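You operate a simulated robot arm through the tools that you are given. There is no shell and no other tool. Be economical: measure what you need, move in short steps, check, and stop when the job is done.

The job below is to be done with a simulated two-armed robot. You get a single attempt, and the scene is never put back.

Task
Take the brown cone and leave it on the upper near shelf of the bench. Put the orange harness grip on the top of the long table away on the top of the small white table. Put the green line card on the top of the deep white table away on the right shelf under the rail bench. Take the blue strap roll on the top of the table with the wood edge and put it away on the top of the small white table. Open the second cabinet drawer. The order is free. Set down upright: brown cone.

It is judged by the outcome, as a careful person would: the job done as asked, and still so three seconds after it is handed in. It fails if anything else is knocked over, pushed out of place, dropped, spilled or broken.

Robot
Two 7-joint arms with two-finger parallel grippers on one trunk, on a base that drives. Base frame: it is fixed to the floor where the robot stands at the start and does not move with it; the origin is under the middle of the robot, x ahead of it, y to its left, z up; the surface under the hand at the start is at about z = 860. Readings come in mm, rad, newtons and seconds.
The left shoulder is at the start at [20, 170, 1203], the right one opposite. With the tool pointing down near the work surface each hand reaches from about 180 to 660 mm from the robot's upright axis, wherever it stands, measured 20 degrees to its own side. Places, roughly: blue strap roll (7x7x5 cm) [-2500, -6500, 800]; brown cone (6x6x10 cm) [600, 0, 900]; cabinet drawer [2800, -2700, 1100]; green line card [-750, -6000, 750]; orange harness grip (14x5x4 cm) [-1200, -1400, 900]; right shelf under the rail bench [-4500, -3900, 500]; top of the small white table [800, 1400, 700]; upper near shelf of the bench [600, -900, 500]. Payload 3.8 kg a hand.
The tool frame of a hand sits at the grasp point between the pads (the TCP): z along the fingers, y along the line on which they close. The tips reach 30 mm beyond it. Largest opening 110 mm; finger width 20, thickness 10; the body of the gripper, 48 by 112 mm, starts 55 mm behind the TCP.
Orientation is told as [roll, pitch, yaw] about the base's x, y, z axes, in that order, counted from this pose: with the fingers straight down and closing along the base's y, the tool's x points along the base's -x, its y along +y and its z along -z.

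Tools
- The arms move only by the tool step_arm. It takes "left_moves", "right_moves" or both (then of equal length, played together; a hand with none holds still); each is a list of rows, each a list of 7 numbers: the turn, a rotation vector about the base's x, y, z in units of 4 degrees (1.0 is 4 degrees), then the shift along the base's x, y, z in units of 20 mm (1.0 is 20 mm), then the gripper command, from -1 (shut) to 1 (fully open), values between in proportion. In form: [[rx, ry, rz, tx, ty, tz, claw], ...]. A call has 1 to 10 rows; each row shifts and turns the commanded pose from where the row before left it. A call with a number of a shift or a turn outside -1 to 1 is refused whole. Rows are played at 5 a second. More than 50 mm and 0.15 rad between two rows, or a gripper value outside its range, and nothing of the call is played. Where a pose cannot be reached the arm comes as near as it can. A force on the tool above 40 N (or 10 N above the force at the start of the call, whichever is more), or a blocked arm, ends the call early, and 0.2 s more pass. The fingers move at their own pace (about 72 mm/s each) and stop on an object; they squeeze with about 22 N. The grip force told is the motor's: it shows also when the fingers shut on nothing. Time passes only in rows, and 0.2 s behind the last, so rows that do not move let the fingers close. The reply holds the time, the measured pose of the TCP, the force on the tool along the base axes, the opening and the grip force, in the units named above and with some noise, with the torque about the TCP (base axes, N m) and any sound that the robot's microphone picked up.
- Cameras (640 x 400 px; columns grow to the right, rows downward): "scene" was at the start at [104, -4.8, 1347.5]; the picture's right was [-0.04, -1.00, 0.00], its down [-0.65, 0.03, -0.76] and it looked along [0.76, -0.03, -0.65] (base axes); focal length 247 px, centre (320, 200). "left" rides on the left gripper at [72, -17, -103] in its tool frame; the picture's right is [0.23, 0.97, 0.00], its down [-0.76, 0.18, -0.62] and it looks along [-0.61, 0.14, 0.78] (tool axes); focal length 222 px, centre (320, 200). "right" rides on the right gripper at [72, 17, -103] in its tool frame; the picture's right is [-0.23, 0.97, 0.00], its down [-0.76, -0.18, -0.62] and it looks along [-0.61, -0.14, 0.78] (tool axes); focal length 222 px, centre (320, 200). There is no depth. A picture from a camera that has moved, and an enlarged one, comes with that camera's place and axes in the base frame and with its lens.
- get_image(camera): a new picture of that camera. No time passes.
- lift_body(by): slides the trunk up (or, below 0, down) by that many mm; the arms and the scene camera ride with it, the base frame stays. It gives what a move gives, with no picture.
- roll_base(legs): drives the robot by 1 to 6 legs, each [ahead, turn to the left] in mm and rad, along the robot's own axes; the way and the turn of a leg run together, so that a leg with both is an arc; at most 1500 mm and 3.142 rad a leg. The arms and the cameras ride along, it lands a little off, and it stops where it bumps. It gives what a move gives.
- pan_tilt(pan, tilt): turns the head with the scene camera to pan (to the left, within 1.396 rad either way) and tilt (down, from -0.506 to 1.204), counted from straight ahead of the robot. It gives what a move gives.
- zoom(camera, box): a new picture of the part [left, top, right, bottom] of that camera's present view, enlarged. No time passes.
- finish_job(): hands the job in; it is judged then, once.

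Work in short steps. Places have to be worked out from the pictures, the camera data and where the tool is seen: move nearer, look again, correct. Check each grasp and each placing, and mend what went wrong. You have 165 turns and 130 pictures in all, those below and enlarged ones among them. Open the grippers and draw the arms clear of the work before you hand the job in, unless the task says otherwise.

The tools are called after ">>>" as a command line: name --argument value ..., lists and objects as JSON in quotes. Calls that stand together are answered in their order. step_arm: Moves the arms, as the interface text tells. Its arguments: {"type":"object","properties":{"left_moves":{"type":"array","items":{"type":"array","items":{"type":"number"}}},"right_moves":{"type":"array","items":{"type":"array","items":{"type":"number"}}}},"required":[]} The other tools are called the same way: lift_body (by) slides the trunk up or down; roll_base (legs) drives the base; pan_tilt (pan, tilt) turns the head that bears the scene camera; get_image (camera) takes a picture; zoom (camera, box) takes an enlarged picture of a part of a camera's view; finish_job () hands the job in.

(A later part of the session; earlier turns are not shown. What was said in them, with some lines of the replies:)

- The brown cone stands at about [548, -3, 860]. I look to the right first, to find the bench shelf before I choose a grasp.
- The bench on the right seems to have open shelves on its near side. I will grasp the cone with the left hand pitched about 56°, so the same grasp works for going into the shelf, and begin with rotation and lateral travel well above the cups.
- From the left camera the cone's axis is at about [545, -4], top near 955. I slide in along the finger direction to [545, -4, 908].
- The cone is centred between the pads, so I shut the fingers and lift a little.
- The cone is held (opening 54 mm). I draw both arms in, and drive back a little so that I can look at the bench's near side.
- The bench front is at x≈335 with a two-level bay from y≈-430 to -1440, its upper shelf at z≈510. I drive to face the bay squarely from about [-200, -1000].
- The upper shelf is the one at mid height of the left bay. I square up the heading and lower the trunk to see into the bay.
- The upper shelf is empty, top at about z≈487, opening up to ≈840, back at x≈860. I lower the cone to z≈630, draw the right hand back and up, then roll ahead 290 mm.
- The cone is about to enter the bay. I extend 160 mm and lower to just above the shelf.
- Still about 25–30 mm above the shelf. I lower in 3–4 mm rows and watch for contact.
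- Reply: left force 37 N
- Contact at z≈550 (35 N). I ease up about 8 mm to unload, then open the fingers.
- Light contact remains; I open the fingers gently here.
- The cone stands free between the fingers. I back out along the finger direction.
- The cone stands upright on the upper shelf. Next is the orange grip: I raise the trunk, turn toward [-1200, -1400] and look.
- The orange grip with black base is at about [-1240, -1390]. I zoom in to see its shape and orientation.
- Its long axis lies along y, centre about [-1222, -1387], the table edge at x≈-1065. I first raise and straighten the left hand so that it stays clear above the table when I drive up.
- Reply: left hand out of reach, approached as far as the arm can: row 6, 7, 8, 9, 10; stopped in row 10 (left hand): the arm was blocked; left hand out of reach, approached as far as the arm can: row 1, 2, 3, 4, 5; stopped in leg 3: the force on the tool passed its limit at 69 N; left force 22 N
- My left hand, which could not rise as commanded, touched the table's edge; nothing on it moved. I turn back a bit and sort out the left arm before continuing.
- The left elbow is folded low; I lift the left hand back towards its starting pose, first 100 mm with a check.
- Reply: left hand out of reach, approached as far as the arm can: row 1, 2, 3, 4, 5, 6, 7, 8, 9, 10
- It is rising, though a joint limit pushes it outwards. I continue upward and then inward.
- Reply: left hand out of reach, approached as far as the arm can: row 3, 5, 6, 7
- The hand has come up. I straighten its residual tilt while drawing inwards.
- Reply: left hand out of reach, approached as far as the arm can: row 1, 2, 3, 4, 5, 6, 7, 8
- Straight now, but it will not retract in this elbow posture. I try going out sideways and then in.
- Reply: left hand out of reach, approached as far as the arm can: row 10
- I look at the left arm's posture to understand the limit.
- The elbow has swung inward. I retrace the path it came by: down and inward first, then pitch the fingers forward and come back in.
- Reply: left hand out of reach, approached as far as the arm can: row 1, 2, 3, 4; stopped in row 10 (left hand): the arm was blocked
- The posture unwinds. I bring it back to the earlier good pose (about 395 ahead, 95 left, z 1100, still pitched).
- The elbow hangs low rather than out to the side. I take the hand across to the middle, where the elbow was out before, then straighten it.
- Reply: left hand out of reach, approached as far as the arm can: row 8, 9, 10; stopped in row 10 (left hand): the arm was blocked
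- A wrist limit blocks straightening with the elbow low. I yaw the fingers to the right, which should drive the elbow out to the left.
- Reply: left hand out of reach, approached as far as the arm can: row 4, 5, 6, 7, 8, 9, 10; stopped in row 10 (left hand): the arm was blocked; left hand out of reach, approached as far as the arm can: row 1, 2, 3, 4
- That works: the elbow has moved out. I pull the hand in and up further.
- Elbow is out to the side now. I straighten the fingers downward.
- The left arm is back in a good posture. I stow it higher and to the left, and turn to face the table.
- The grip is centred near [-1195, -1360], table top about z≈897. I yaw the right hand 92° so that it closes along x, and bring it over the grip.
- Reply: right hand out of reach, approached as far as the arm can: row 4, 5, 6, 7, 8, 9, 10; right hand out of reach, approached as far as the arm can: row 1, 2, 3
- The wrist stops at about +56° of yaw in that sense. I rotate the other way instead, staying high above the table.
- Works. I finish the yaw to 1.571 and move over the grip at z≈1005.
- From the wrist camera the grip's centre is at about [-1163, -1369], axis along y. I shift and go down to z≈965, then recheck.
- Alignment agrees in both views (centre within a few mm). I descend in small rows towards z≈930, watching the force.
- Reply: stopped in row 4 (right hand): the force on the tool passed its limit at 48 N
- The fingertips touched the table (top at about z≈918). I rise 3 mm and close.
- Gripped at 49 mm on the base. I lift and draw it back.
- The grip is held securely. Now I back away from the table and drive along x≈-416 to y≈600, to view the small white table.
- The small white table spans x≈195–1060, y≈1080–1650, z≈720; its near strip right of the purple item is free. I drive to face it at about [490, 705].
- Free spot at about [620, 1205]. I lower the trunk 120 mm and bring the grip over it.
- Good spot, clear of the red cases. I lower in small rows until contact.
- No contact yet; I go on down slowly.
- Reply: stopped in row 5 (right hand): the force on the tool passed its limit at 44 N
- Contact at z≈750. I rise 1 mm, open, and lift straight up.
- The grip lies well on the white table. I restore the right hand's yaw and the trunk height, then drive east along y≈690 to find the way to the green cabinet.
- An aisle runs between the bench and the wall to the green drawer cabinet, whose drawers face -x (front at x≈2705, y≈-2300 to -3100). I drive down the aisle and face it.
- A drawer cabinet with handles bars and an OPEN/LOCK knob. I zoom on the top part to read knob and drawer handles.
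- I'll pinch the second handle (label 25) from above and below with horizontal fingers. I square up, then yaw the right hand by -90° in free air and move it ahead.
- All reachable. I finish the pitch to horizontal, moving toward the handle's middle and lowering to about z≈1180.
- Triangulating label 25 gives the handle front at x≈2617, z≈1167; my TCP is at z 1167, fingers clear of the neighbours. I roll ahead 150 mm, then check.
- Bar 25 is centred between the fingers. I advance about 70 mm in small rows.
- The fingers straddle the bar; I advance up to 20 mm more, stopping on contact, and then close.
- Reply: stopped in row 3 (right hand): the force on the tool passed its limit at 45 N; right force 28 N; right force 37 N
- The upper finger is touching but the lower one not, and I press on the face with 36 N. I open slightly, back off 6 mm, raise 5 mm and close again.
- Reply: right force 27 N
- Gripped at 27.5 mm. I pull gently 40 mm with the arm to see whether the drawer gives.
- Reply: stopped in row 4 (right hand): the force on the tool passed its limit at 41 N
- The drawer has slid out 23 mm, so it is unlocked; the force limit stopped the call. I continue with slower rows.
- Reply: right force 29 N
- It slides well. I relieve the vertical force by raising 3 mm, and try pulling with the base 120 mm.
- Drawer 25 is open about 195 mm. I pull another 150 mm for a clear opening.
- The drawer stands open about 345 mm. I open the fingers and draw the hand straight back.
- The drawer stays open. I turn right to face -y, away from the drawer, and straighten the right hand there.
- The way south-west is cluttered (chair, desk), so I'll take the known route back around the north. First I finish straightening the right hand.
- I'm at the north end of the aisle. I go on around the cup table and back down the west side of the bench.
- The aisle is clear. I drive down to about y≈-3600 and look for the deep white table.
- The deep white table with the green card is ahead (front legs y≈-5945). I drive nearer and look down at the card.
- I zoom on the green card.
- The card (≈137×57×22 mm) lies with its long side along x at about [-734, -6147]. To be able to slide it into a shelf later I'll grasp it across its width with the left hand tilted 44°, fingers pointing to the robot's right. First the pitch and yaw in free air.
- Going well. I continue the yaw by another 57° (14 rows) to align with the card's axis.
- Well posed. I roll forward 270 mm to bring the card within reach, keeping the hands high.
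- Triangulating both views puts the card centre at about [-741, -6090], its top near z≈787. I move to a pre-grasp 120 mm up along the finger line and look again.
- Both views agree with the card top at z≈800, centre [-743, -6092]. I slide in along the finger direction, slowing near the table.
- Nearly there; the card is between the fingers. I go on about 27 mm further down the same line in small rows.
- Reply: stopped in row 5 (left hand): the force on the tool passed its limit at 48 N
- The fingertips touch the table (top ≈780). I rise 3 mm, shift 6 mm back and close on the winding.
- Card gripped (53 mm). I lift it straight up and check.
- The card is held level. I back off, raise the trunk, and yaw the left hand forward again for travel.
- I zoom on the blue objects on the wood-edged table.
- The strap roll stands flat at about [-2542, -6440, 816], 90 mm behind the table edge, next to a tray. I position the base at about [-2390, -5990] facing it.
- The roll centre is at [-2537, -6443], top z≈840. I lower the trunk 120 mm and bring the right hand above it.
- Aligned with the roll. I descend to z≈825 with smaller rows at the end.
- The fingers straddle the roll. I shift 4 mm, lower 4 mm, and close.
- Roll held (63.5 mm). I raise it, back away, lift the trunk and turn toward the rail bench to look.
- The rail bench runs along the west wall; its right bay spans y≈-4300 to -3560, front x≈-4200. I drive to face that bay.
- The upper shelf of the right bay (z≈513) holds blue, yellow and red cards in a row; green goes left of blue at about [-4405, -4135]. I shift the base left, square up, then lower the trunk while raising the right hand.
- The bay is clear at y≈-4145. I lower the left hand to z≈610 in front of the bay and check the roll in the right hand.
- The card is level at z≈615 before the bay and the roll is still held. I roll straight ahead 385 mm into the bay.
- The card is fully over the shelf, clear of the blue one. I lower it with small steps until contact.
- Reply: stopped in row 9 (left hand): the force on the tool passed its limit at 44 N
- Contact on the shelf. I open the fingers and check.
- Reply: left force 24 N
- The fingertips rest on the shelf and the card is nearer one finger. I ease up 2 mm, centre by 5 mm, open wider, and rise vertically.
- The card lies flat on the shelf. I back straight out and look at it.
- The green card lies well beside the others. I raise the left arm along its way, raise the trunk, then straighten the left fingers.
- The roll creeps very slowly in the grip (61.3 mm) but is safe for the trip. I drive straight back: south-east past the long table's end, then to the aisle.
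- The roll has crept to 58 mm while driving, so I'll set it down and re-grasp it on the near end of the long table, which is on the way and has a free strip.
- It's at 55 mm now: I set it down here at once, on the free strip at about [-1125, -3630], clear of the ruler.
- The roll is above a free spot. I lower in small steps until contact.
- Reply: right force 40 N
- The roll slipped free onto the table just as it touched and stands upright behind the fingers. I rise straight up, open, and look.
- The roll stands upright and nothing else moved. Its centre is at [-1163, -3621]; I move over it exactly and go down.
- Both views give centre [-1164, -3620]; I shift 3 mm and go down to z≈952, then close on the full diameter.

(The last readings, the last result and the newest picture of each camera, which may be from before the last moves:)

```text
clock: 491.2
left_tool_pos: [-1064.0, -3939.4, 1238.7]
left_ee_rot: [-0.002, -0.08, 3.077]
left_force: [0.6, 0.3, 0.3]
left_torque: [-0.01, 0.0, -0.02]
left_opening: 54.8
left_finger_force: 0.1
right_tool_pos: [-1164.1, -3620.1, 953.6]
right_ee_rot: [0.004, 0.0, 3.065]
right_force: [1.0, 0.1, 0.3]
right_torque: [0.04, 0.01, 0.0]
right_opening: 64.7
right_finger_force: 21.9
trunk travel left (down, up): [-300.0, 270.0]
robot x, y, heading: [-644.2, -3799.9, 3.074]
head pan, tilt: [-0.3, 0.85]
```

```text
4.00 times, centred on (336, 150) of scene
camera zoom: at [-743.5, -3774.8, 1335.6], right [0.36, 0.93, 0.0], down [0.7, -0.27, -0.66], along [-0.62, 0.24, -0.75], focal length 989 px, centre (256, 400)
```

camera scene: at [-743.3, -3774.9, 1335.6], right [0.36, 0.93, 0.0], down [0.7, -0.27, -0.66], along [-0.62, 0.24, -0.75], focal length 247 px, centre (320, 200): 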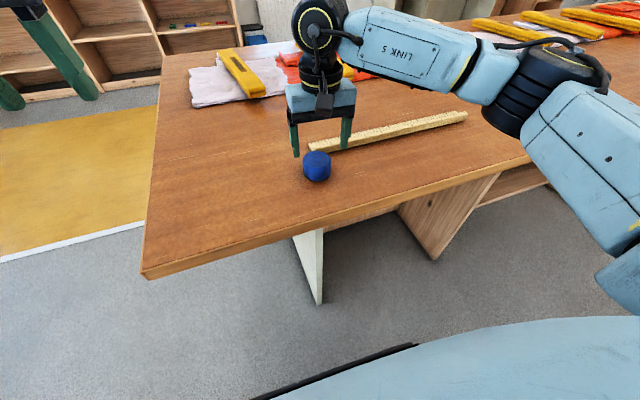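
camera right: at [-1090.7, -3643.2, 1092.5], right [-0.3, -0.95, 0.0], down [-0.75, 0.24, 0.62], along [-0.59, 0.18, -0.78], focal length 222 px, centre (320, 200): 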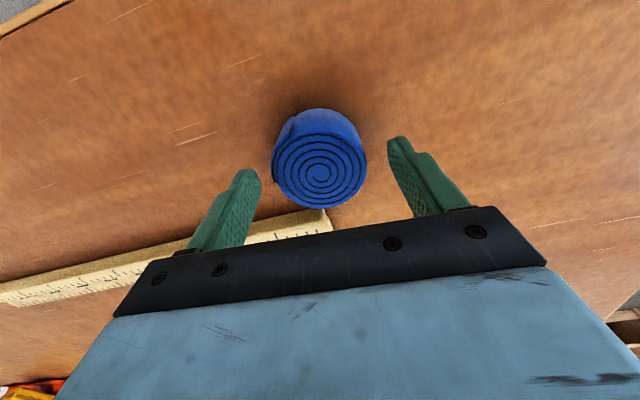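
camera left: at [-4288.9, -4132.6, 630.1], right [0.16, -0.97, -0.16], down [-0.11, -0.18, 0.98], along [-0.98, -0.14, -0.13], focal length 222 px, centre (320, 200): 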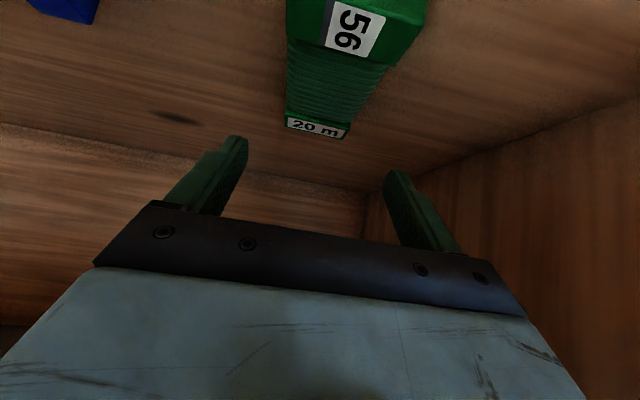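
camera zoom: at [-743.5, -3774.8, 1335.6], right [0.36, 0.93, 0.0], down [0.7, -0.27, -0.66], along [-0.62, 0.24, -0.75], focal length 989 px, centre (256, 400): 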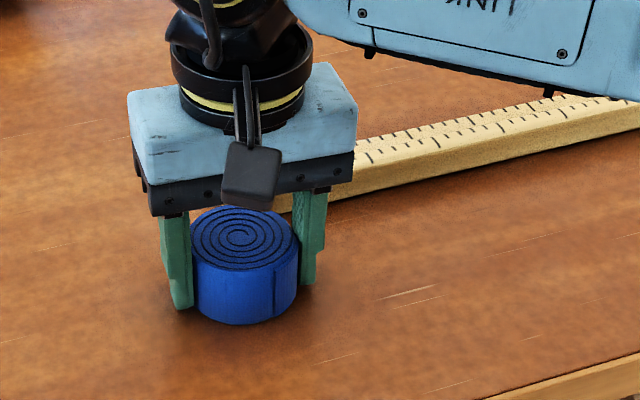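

Now 64.7 mm – a proper diametral grip. I lift and draw it in, watching the opening.

>>> step_arm --right_moves '[[0, 0, 0, 0, 0, 0.5, -1], [0, 0, 0, 0, 0, 1, -1], [0, 0, 0, 0, 0, 1, -1], [0, 0, 0, 0, 0, 1, -1], [0, 0, 0, 0.3, 0, 1, -1], [0, 0, 0, 0.5, 0, 1, -1], [0, 0, 0, 0.7, 0, 1, -1], [0, 0, 0, 0.7, 0, 1, -1], [0, 0, 0, 0.7, 0, 1, -1], [0, 0, 0, 0.5, 0, 0.5, -1]]'

>>> get_image --camera "right"

```text
clock: 493.4
left_tool_pos: [-1063.3, -3940.0, 1236.9]
left_ee_rot: [0.002, -0.081, 3.077]
left_force: [0.1, 0.0, -0.7]
left_torque: [-0.02, 0.0, -0.02]
left_opening: 54.9
left_finger_force: 0.0
right_tool_pos: [-1097.8, -3621.6, 1132.2]
right_ee_rot: [0.007, -0.001, 3.065]
right_force: [0.2, -0.1, -0.1]
right_torque: [-0.01, 0.01, 0.02]
right_opening: 64.8
right_finger_force: 21.6
trunk travel left (down, up): [-300.0, 270.0]
robot x, y, heading: [-648.2, -3805.1, 3.08]
head pan, tilt: [-0.3, 0.85]
```

```text
22 pictures are left
camera right: at [-1025.8, -3644.0, 1235.6], right [-0.3, -0.95, 0.0], down [-0.75, 0.24, 0.62], along [-0.59, 0.18, -0.78], focal length 222 px, centre (320, 200)
```

right: 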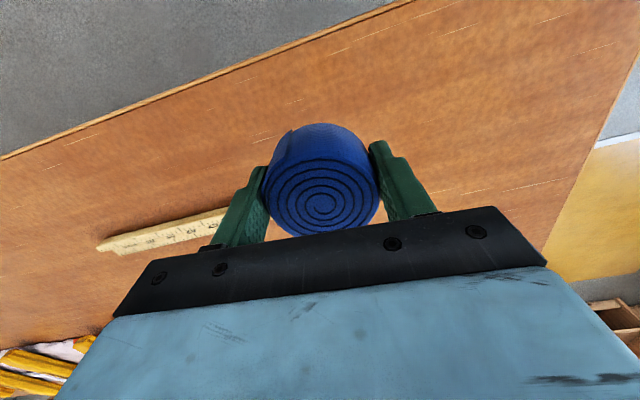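

Grip steady at 64.8 mm. I back off and drive north up the aisle.

>>> roll_base --legs '[[-190, 0], [0, -1.51], [1450, 0], [1480, 0], [1480, 0]]'

```text
clock: 519.2
left_tool_pos: [-396.3, 964.1, 1237.1]
left_ee_rot: [-0.001, -0.08, 1.52]
left_force: [-0.4, 1.4, -0.3]
left_torque: [-0.03, -0.02, 0.0]
left_opening: 55.1
left_finger_force: 0.1
right_tool_pos: [-78.8, 1003.0, 1131.7]
right_ee_rot: [0.004, -0.001, 1.505]
right_force: [1.1, 0.2, -0.9]
right_torque: [-0.01, 0.01, 0.01]
right_opening: 64.5
right_finger_force: 22.1
trunk travel left (down, up): [-300.0, 270.0]
robot x, y, heading: [-255.3, 549.4, 1.519]
head pan, tilt: [-0.3, 0.85]
```

Still 64.5 mm. Now over to the small white table at about [690, 695].

>>> roll_base --legs '[[0, -1.366], [956, 0], [0, 1.418]]'

>>> get_image --camera "scene"

```text
clock: 530.9
left_tool_pos: [549.8, 1098.5, 1237.7]
left_ee_rot: [-0.004, -0.081, 1.494]
left_force: [0.7, 0.1, -0.5]
left_torque: [0.0, -0.01, 0.04]
left_opening: 55.0
left_finger_force: 0.0
right_tool_pos: [869.9, 1130.0, 1132.8]
right_ee_rot: [0.005, 0.0, 1.483]
right_force: [0.9, -0.3, -1.8]
right_torque: [-0.02, 0.03, 0.02]
right_opening: 64.4
right_finger_force: 22.0
trunk travel left (down, up): [-300.0, 270.0]
robot x, y, heading: [685.5, 680.4, 1.496]
head pan, tilt: [-0.3, 0.85]
```

```text
21 pictures are left
camera scene: at [712.2, 773.9, 1335.6], right [0.93, -0.37, 0.0], down [-0.28, -0.7, -0.66], along [0.24, 0.61, -0.75], focal length 247 px, centre (320, 200)
```

scene: 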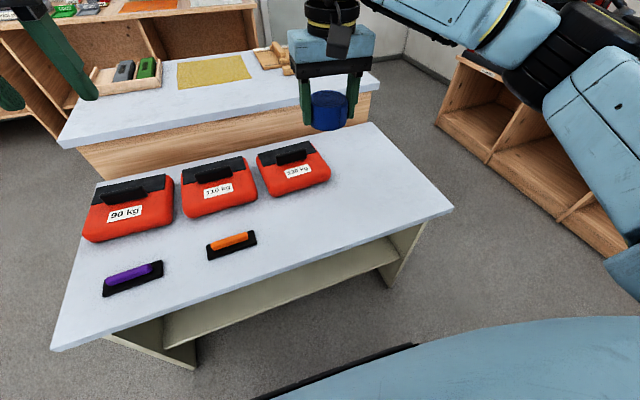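

The table is as I left it. I lower the trunk 120 mm and bring the roll over the free spot at about [900, 1195].

>>> lift_body --by -120

>>> step_arm --right_moves '[[0, 0, 0, 0.15, 0.3, -0.5, -1], [0, 0, 0, 0.15, 0.3, -1, -1], [0, 0, 0, 0.15, 0.3, -1, -1], [0, 0, 0, 0.15, 0.3, -1, -1], [0, 0, 0, 0.15, 0.4, -1, -1], [0, 0, 0, 0.15, 0.4, -1, -1], [0, 0, 0, 0.15, 0.4, -1, -1], [0, 0, 0, 0.15, 0.4, -1, -1], [0, 0, 0, 0.15, 0.4, -1, -1], [0, 0, 0, 0, 0, -1, -1]]'

>>> get_image --camera "scene"

```text
clock: 532.4
left_tool_pos: [551.2, 1099.4, 1118.0]
left_ee_rot: [-0.001, -0.082, 1.493]
left_force: [-0.3, -0.2, 0.5]
left_torque: [-0.01, -0.01, 0.03]
left_opening: 55.2
left_finger_force: 0.1
right_tool_pos: [869.4, 1129.0, 1012.4]
right_ee_rot: [0.006, 0.0, 1.48]
right_force: [0.4, -0.6, -1.0]
right_torque: [0.02, 0.01, 0.03]
right_opening: 64.7
right_finger_force: 22.2
trunk travel left (down, up): [-180.0, 390.0]
robot x, y, heading: [679.7, 683.1, 1.489]
head pan, tilt: [-0.3, 0.85]
```

```text
clock: 534.6
left_tool_pos: [549.6, 1098.8, 1117.8]
left_ee_rot: [-0.001, -0.08, 1.494]
left_force: [0.1, 0.4, 0.0]
left_torque: [0.01, 0.02, -0.02]
left_opening: 54.8
left_finger_force: 0.1
right_tool_pos: [895.9, 1194.1, 821.7]
right_ee_rot: [0.005, -0.001, 1.482]
right_force: [0.3, -0.2, 0.6]
right_torque: [-0.01, -0.02, 0.01]
right_opening: 64.2
right_finger_force: 21.6
trunk travel left (down, up): [-180.0, 390.0]
robot x, y, heading: [683.1, 682.1, 1.496]
head pan, tilt: [-0.3, 0.85]
```

```text
20 pictures are left
camera scene: at [712.5, 774.0, 1215.6], right [0.93, -0.37, 0.0], down [-0.28, -0.7, -0.66], along [0.24, 0.61, -0.75], focal length 247 px, centre (320, 200)
```

scene: 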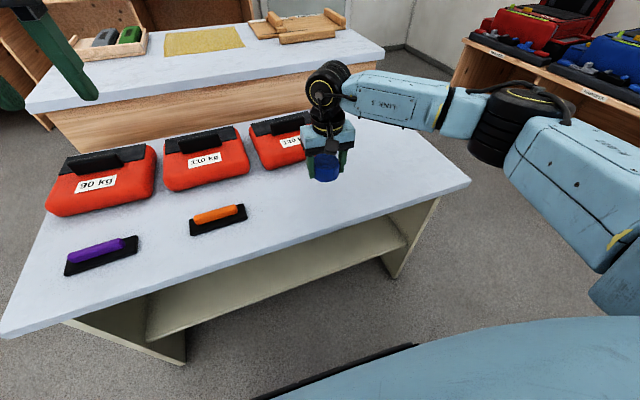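

The roll is over free table in front of the third case. I lower gently to contact (expected z≈750).

>>> step_arm --right_moves '[[0, 0, 0, 0, 0, -0.8, -1], [0, 0, 0, 0, 0, -0.8, -1], [0, 0, 0, 0, 0, -0.8, -1], [0, 0, 0, 0, 0, -0.4, -1], [0, 0, 0, 0, 0, -0.25, -1], [0, 0, 0, 0, 0, -0.15, -1], [0, 0, 0, 0, 0, -0.15, -1], [0, 0, 0, 0, 0, -0.15, -1], [0, 0, 0, 0, 0, -0.15, -1], [0, 0, 0, 0, 0, -0.15, -1]]'

```text
clock: 536.8
left_tool_pos: [550.4, 1096.5, 1119.9]
left_ee_rot: [-0.005, -0.084, 1.494]
left_force: [0.5, 0.1, 0.4]
left_torque: [0.06, 0.0, 0.02]
left_opening: 55.2
left_finger_force: 0.1
right_tool_pos: [897.0, 1193.1, 750.5]
right_ee_rot: [0.005, -0.01, 1.481]
right_force: [5.1, -2.0, 35.9]
right_torque: [-0.29, -0.77, 0.02]
right_opening: 65.1
right_finger_force: 21.9
trunk travel left (down, up): [-180.0, 390.0]
robot x, y, heading: [681.7, 676.8, 1.494]
head pan, tilt: [-0.3, 0.85]
```

Contact at z≈750. I ease 5 mm of the commanded push, open and rise straight up.

>>> step_arm --right_moves '[[0, 0, 0, 0, 0, 0.2, -1], [0, 0, 0, 0, 0, 0.05, -1], [0, 0, 0, 0, 0, 0, 0.3], [0, 0, 0, 0, 0, 0, 0.55], [0, 0, 0, 0, 0, 0, 0.55], [0, 0, 0, 0, 0, 0.5, 0.55], [0, 0, 0, 0, 0, 1, 0.55], [0, 0, 0, 0, 0, 1, 0.55], [0, 0, 0, 0, 0, 1, 0.55], [0, 0, 0, 0, 0, 1, 0.55]]'

>>> step_arm --right_moves '[[0, 0, 0, 0, 0, 1, 0.55], [0, 0, 0, 0, 0, 1, 0.55], [0, 0, 0, 0, 0, 1, 0.55], [0, 0, 0, 0, 0, 1, 0.55], [0, 0, 0, 0, -0.5, 1, 0.55], [0, 0, 0, 0, -0.5, 1, 0.55], [0, 0, 0, 0, -0.5, 1, 0.55], [0, 0, 0, 0, -0.5, 1, 0.55], [0, 0, 0, 0, -0.5, 1, 0.55], [0, 0, 0, 0, -0.5, 1, 0.55]]'

>>> get_image --camera "scene"

```text
clock: 539.0
left_tool_pos: [550.5, 1100.4, 1117.2]
left_ee_rot: [0.0, -0.083, 1.494]
left_force: [-0.3, 0.8, -0.8]
left_torque: [0.01, -0.02, -0.03]
left_opening: 55.1
left_finger_force: 0.0
right_tool_pos: [895.8, 1194.2, 840.4]
right_ee_rot: [0.006, 0.001, 1.482]
right_force: [-0.2, 0.2, -0.7]
right_torque: [-0.01, -0.02, -0.01]
right_opening: 85.0
right_finger_force: 0.1
trunk travel left (down, up): [-180.0, 390.0]
robot x, y, heading: [681.9, 677.8, 1.493]
head pan, tilt: [-0.3, 0.85]
```

```text
clock: 541.2
left_tool_pos: [550.0, 1098.7, 1118.4]
left_ee_rot: [-0.001, -0.081, 1.494]
left_force: [-0.3, 0.3, 0.6]
left_torque: [0.02, -0.01, 0.02]
left_opening: 55.0
left_finger_force: 0.0
right_tool_pos: [895.7, 1131.8, 1039.3]
right_ee_rot: [0.004, 0.001, 1.483]
right_force: [-0.1, -0.2, 0.4]
right_torque: [0.0, -0.03, -0.04]
right_opening: 85.2
right_finger_force: 0.0
trunk travel left (down, up): [-180.0, 390.0]
robot x, y, heading: [683.7, 685.3, 1.493]
head pan, tilt: [-0.3, 0.85]
```

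```text
19 pictures are left
camera scene: at [712.3, 773.7, 1215.6], right [0.93, -0.37, 0.0], down [-0.28, -0.7, -0.66], along [0.24, 0.61, -0.75], focal length 247 px, centre (320, 200)
```

scene: 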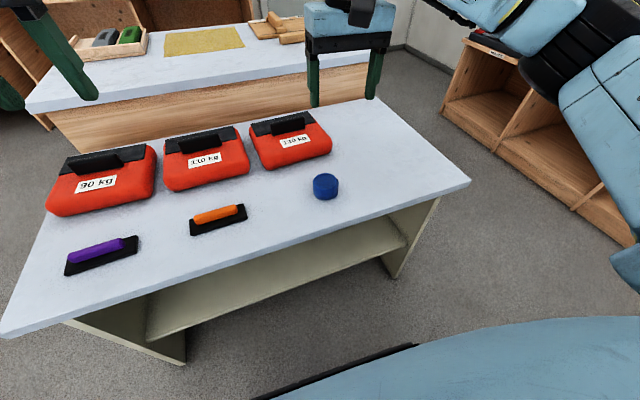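

All objects are placed. I back away, raise the trunk, and drive over to the aisle for a last look that the drawer is still open.

>>> lift_body --by 120

>>> roll_base --legs '[[-80, 0], [0, -1.493], [900, 0], [0, -1.0]]'

>>> pan_tilt --pan -0.1 --tilt 0.15

>>> get_image --camera "scene"

```text
clock: 542.7
left_tool_pos: [551.5, 1099.4, 1238.3]
left_ee_rot: [-0.002, -0.08, 1.493]
left_force: [0.3, -0.5, -0.8]
left_torque: [-0.01, 0.01, -0.02]
left_opening: 55.0
left_finger_force: 0.1
right_tool_pos: [896.5, 1132.3, 1158.6]
right_ee_rot: [0.006, 0.0, 1.481]
right_force: [0.5, 0.1, 1.0]
right_torque: [-0.01, 0.02, -0.02]
right_opening: 85.0
right_finger_force: 0.1
trunk travel left (down, up): [-300.0, 270.0]
robot x, y, heading: [683.5, 682.4, 1.491]
head pan, tilt: [-0.3, 0.85]
```

```text
clock: 554.3
left_tool_pos: [1933.2, 326.7, 1238.7]
left_ee_rot: [-0.002, -0.082, -1.018]
left_force: [-1.4, 0.3, -0.6]
left_torque: [-0.01, 0.01, 0.04]
left_opening: 54.9
left_finger_force: 0.0
right_tool_pos: [1674.2, 97.2, 1158.3]
right_ee_rot: [0.006, 0.0, -1.028]
right_force: [-0.6, -0.8, -0.6]
right_torque: [-0.01, 0.02, -0.02]
right_opening: 85.4
right_finger_force: 0.1
trunk travel left (down, up): [-300.0, 270.0]
robot x, y, heading: [1578.5, 587.7, -1.019]
head pan, tilt: [-0.3, 0.85]
```

```text
clock: 555.4
left_tool_pos: [1932.4, 326.9, 1238.3]
left_ee_rot: [0.0, -0.082, -1.016]
left_force: [-0.4, 0.5, 0.8]
left_torque: [-0.02, 0.0, 0.01]
left_opening: 55.1
left_finger_force: 0.0
right_tool_pos: [1673.9, 97.2, 1158.2]
right_ee_rot: [0.005, 0.001, -1.029]
right_force: [0.3, 2.2, 0.1]
right_torque: [0.01, -0.02, 0.02]
right_opening: 85.6
right_finger_force: 0.2
trunk travel left (down, up): [-300.0, 270.0]
robot x, y, heading: [1580.4, 584.6, -1.017]
head pan, tilt: [-0.099, 0.15]
```

```text
18 pictures are left
camera scene: at [1630.0, 482.9, 1397.9], right [-0.9, -0.44, 0.0], down [-0.07, 0.14, -0.99], along [0.44, -0.89, -0.15], focal length 247 px, centre (320, 200)
```

scene: 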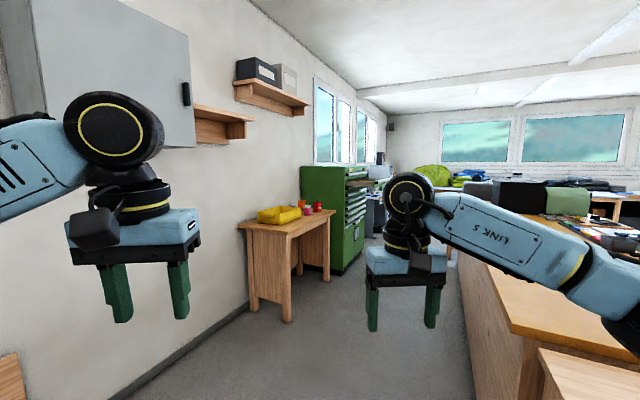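

>>> zoom --camera "scene" --box '[290, 150, 418, 230]'

```text
5.00 times, centred on (354, 190) of scene
camera zoom: at [1630.0, 482.9, 1397.9], right [-0.9, -0.44, 0.0], down [-0.07, 0.14, -0.99], along [0.44, -0.89, -0.15], focal length 1236 px, centre (150, 250)
```

zoom: 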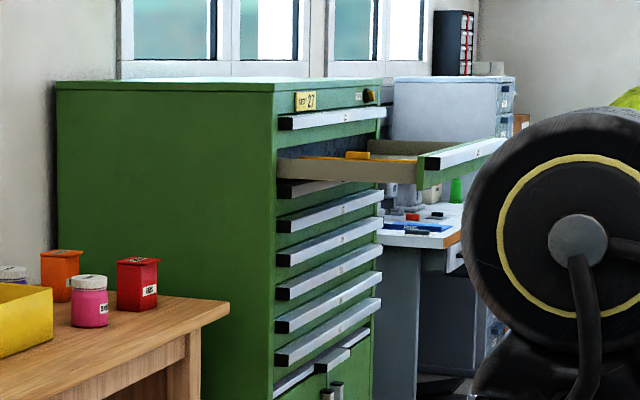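

The second drawer is clearly still open, all objects are placed, and both grippers are empty, open and clear. I hand the job in.

>>> finish_job

```text
The job is handed in.
```

The job is handed in. All five parts are done, each checked by camera:
- **Brown cone:** upright on the upper near shelf of the bench.
- **Orange harness grip:** on top of the small white table.
- **Blue strap roll:** on top of the small white table. It slipped in the grip on the way, so I set it down on the long table, gripped it again and carried on.
- **Green line card:** on the right shelf under the rail bench, beside the other cards.
- **Cabinet drawer:** I took "second" to mean second from the top (labelled 25). It is pulled out about 345 mm.

The left hand bumped the edge of the long table once, but I saw nothing disturbed.
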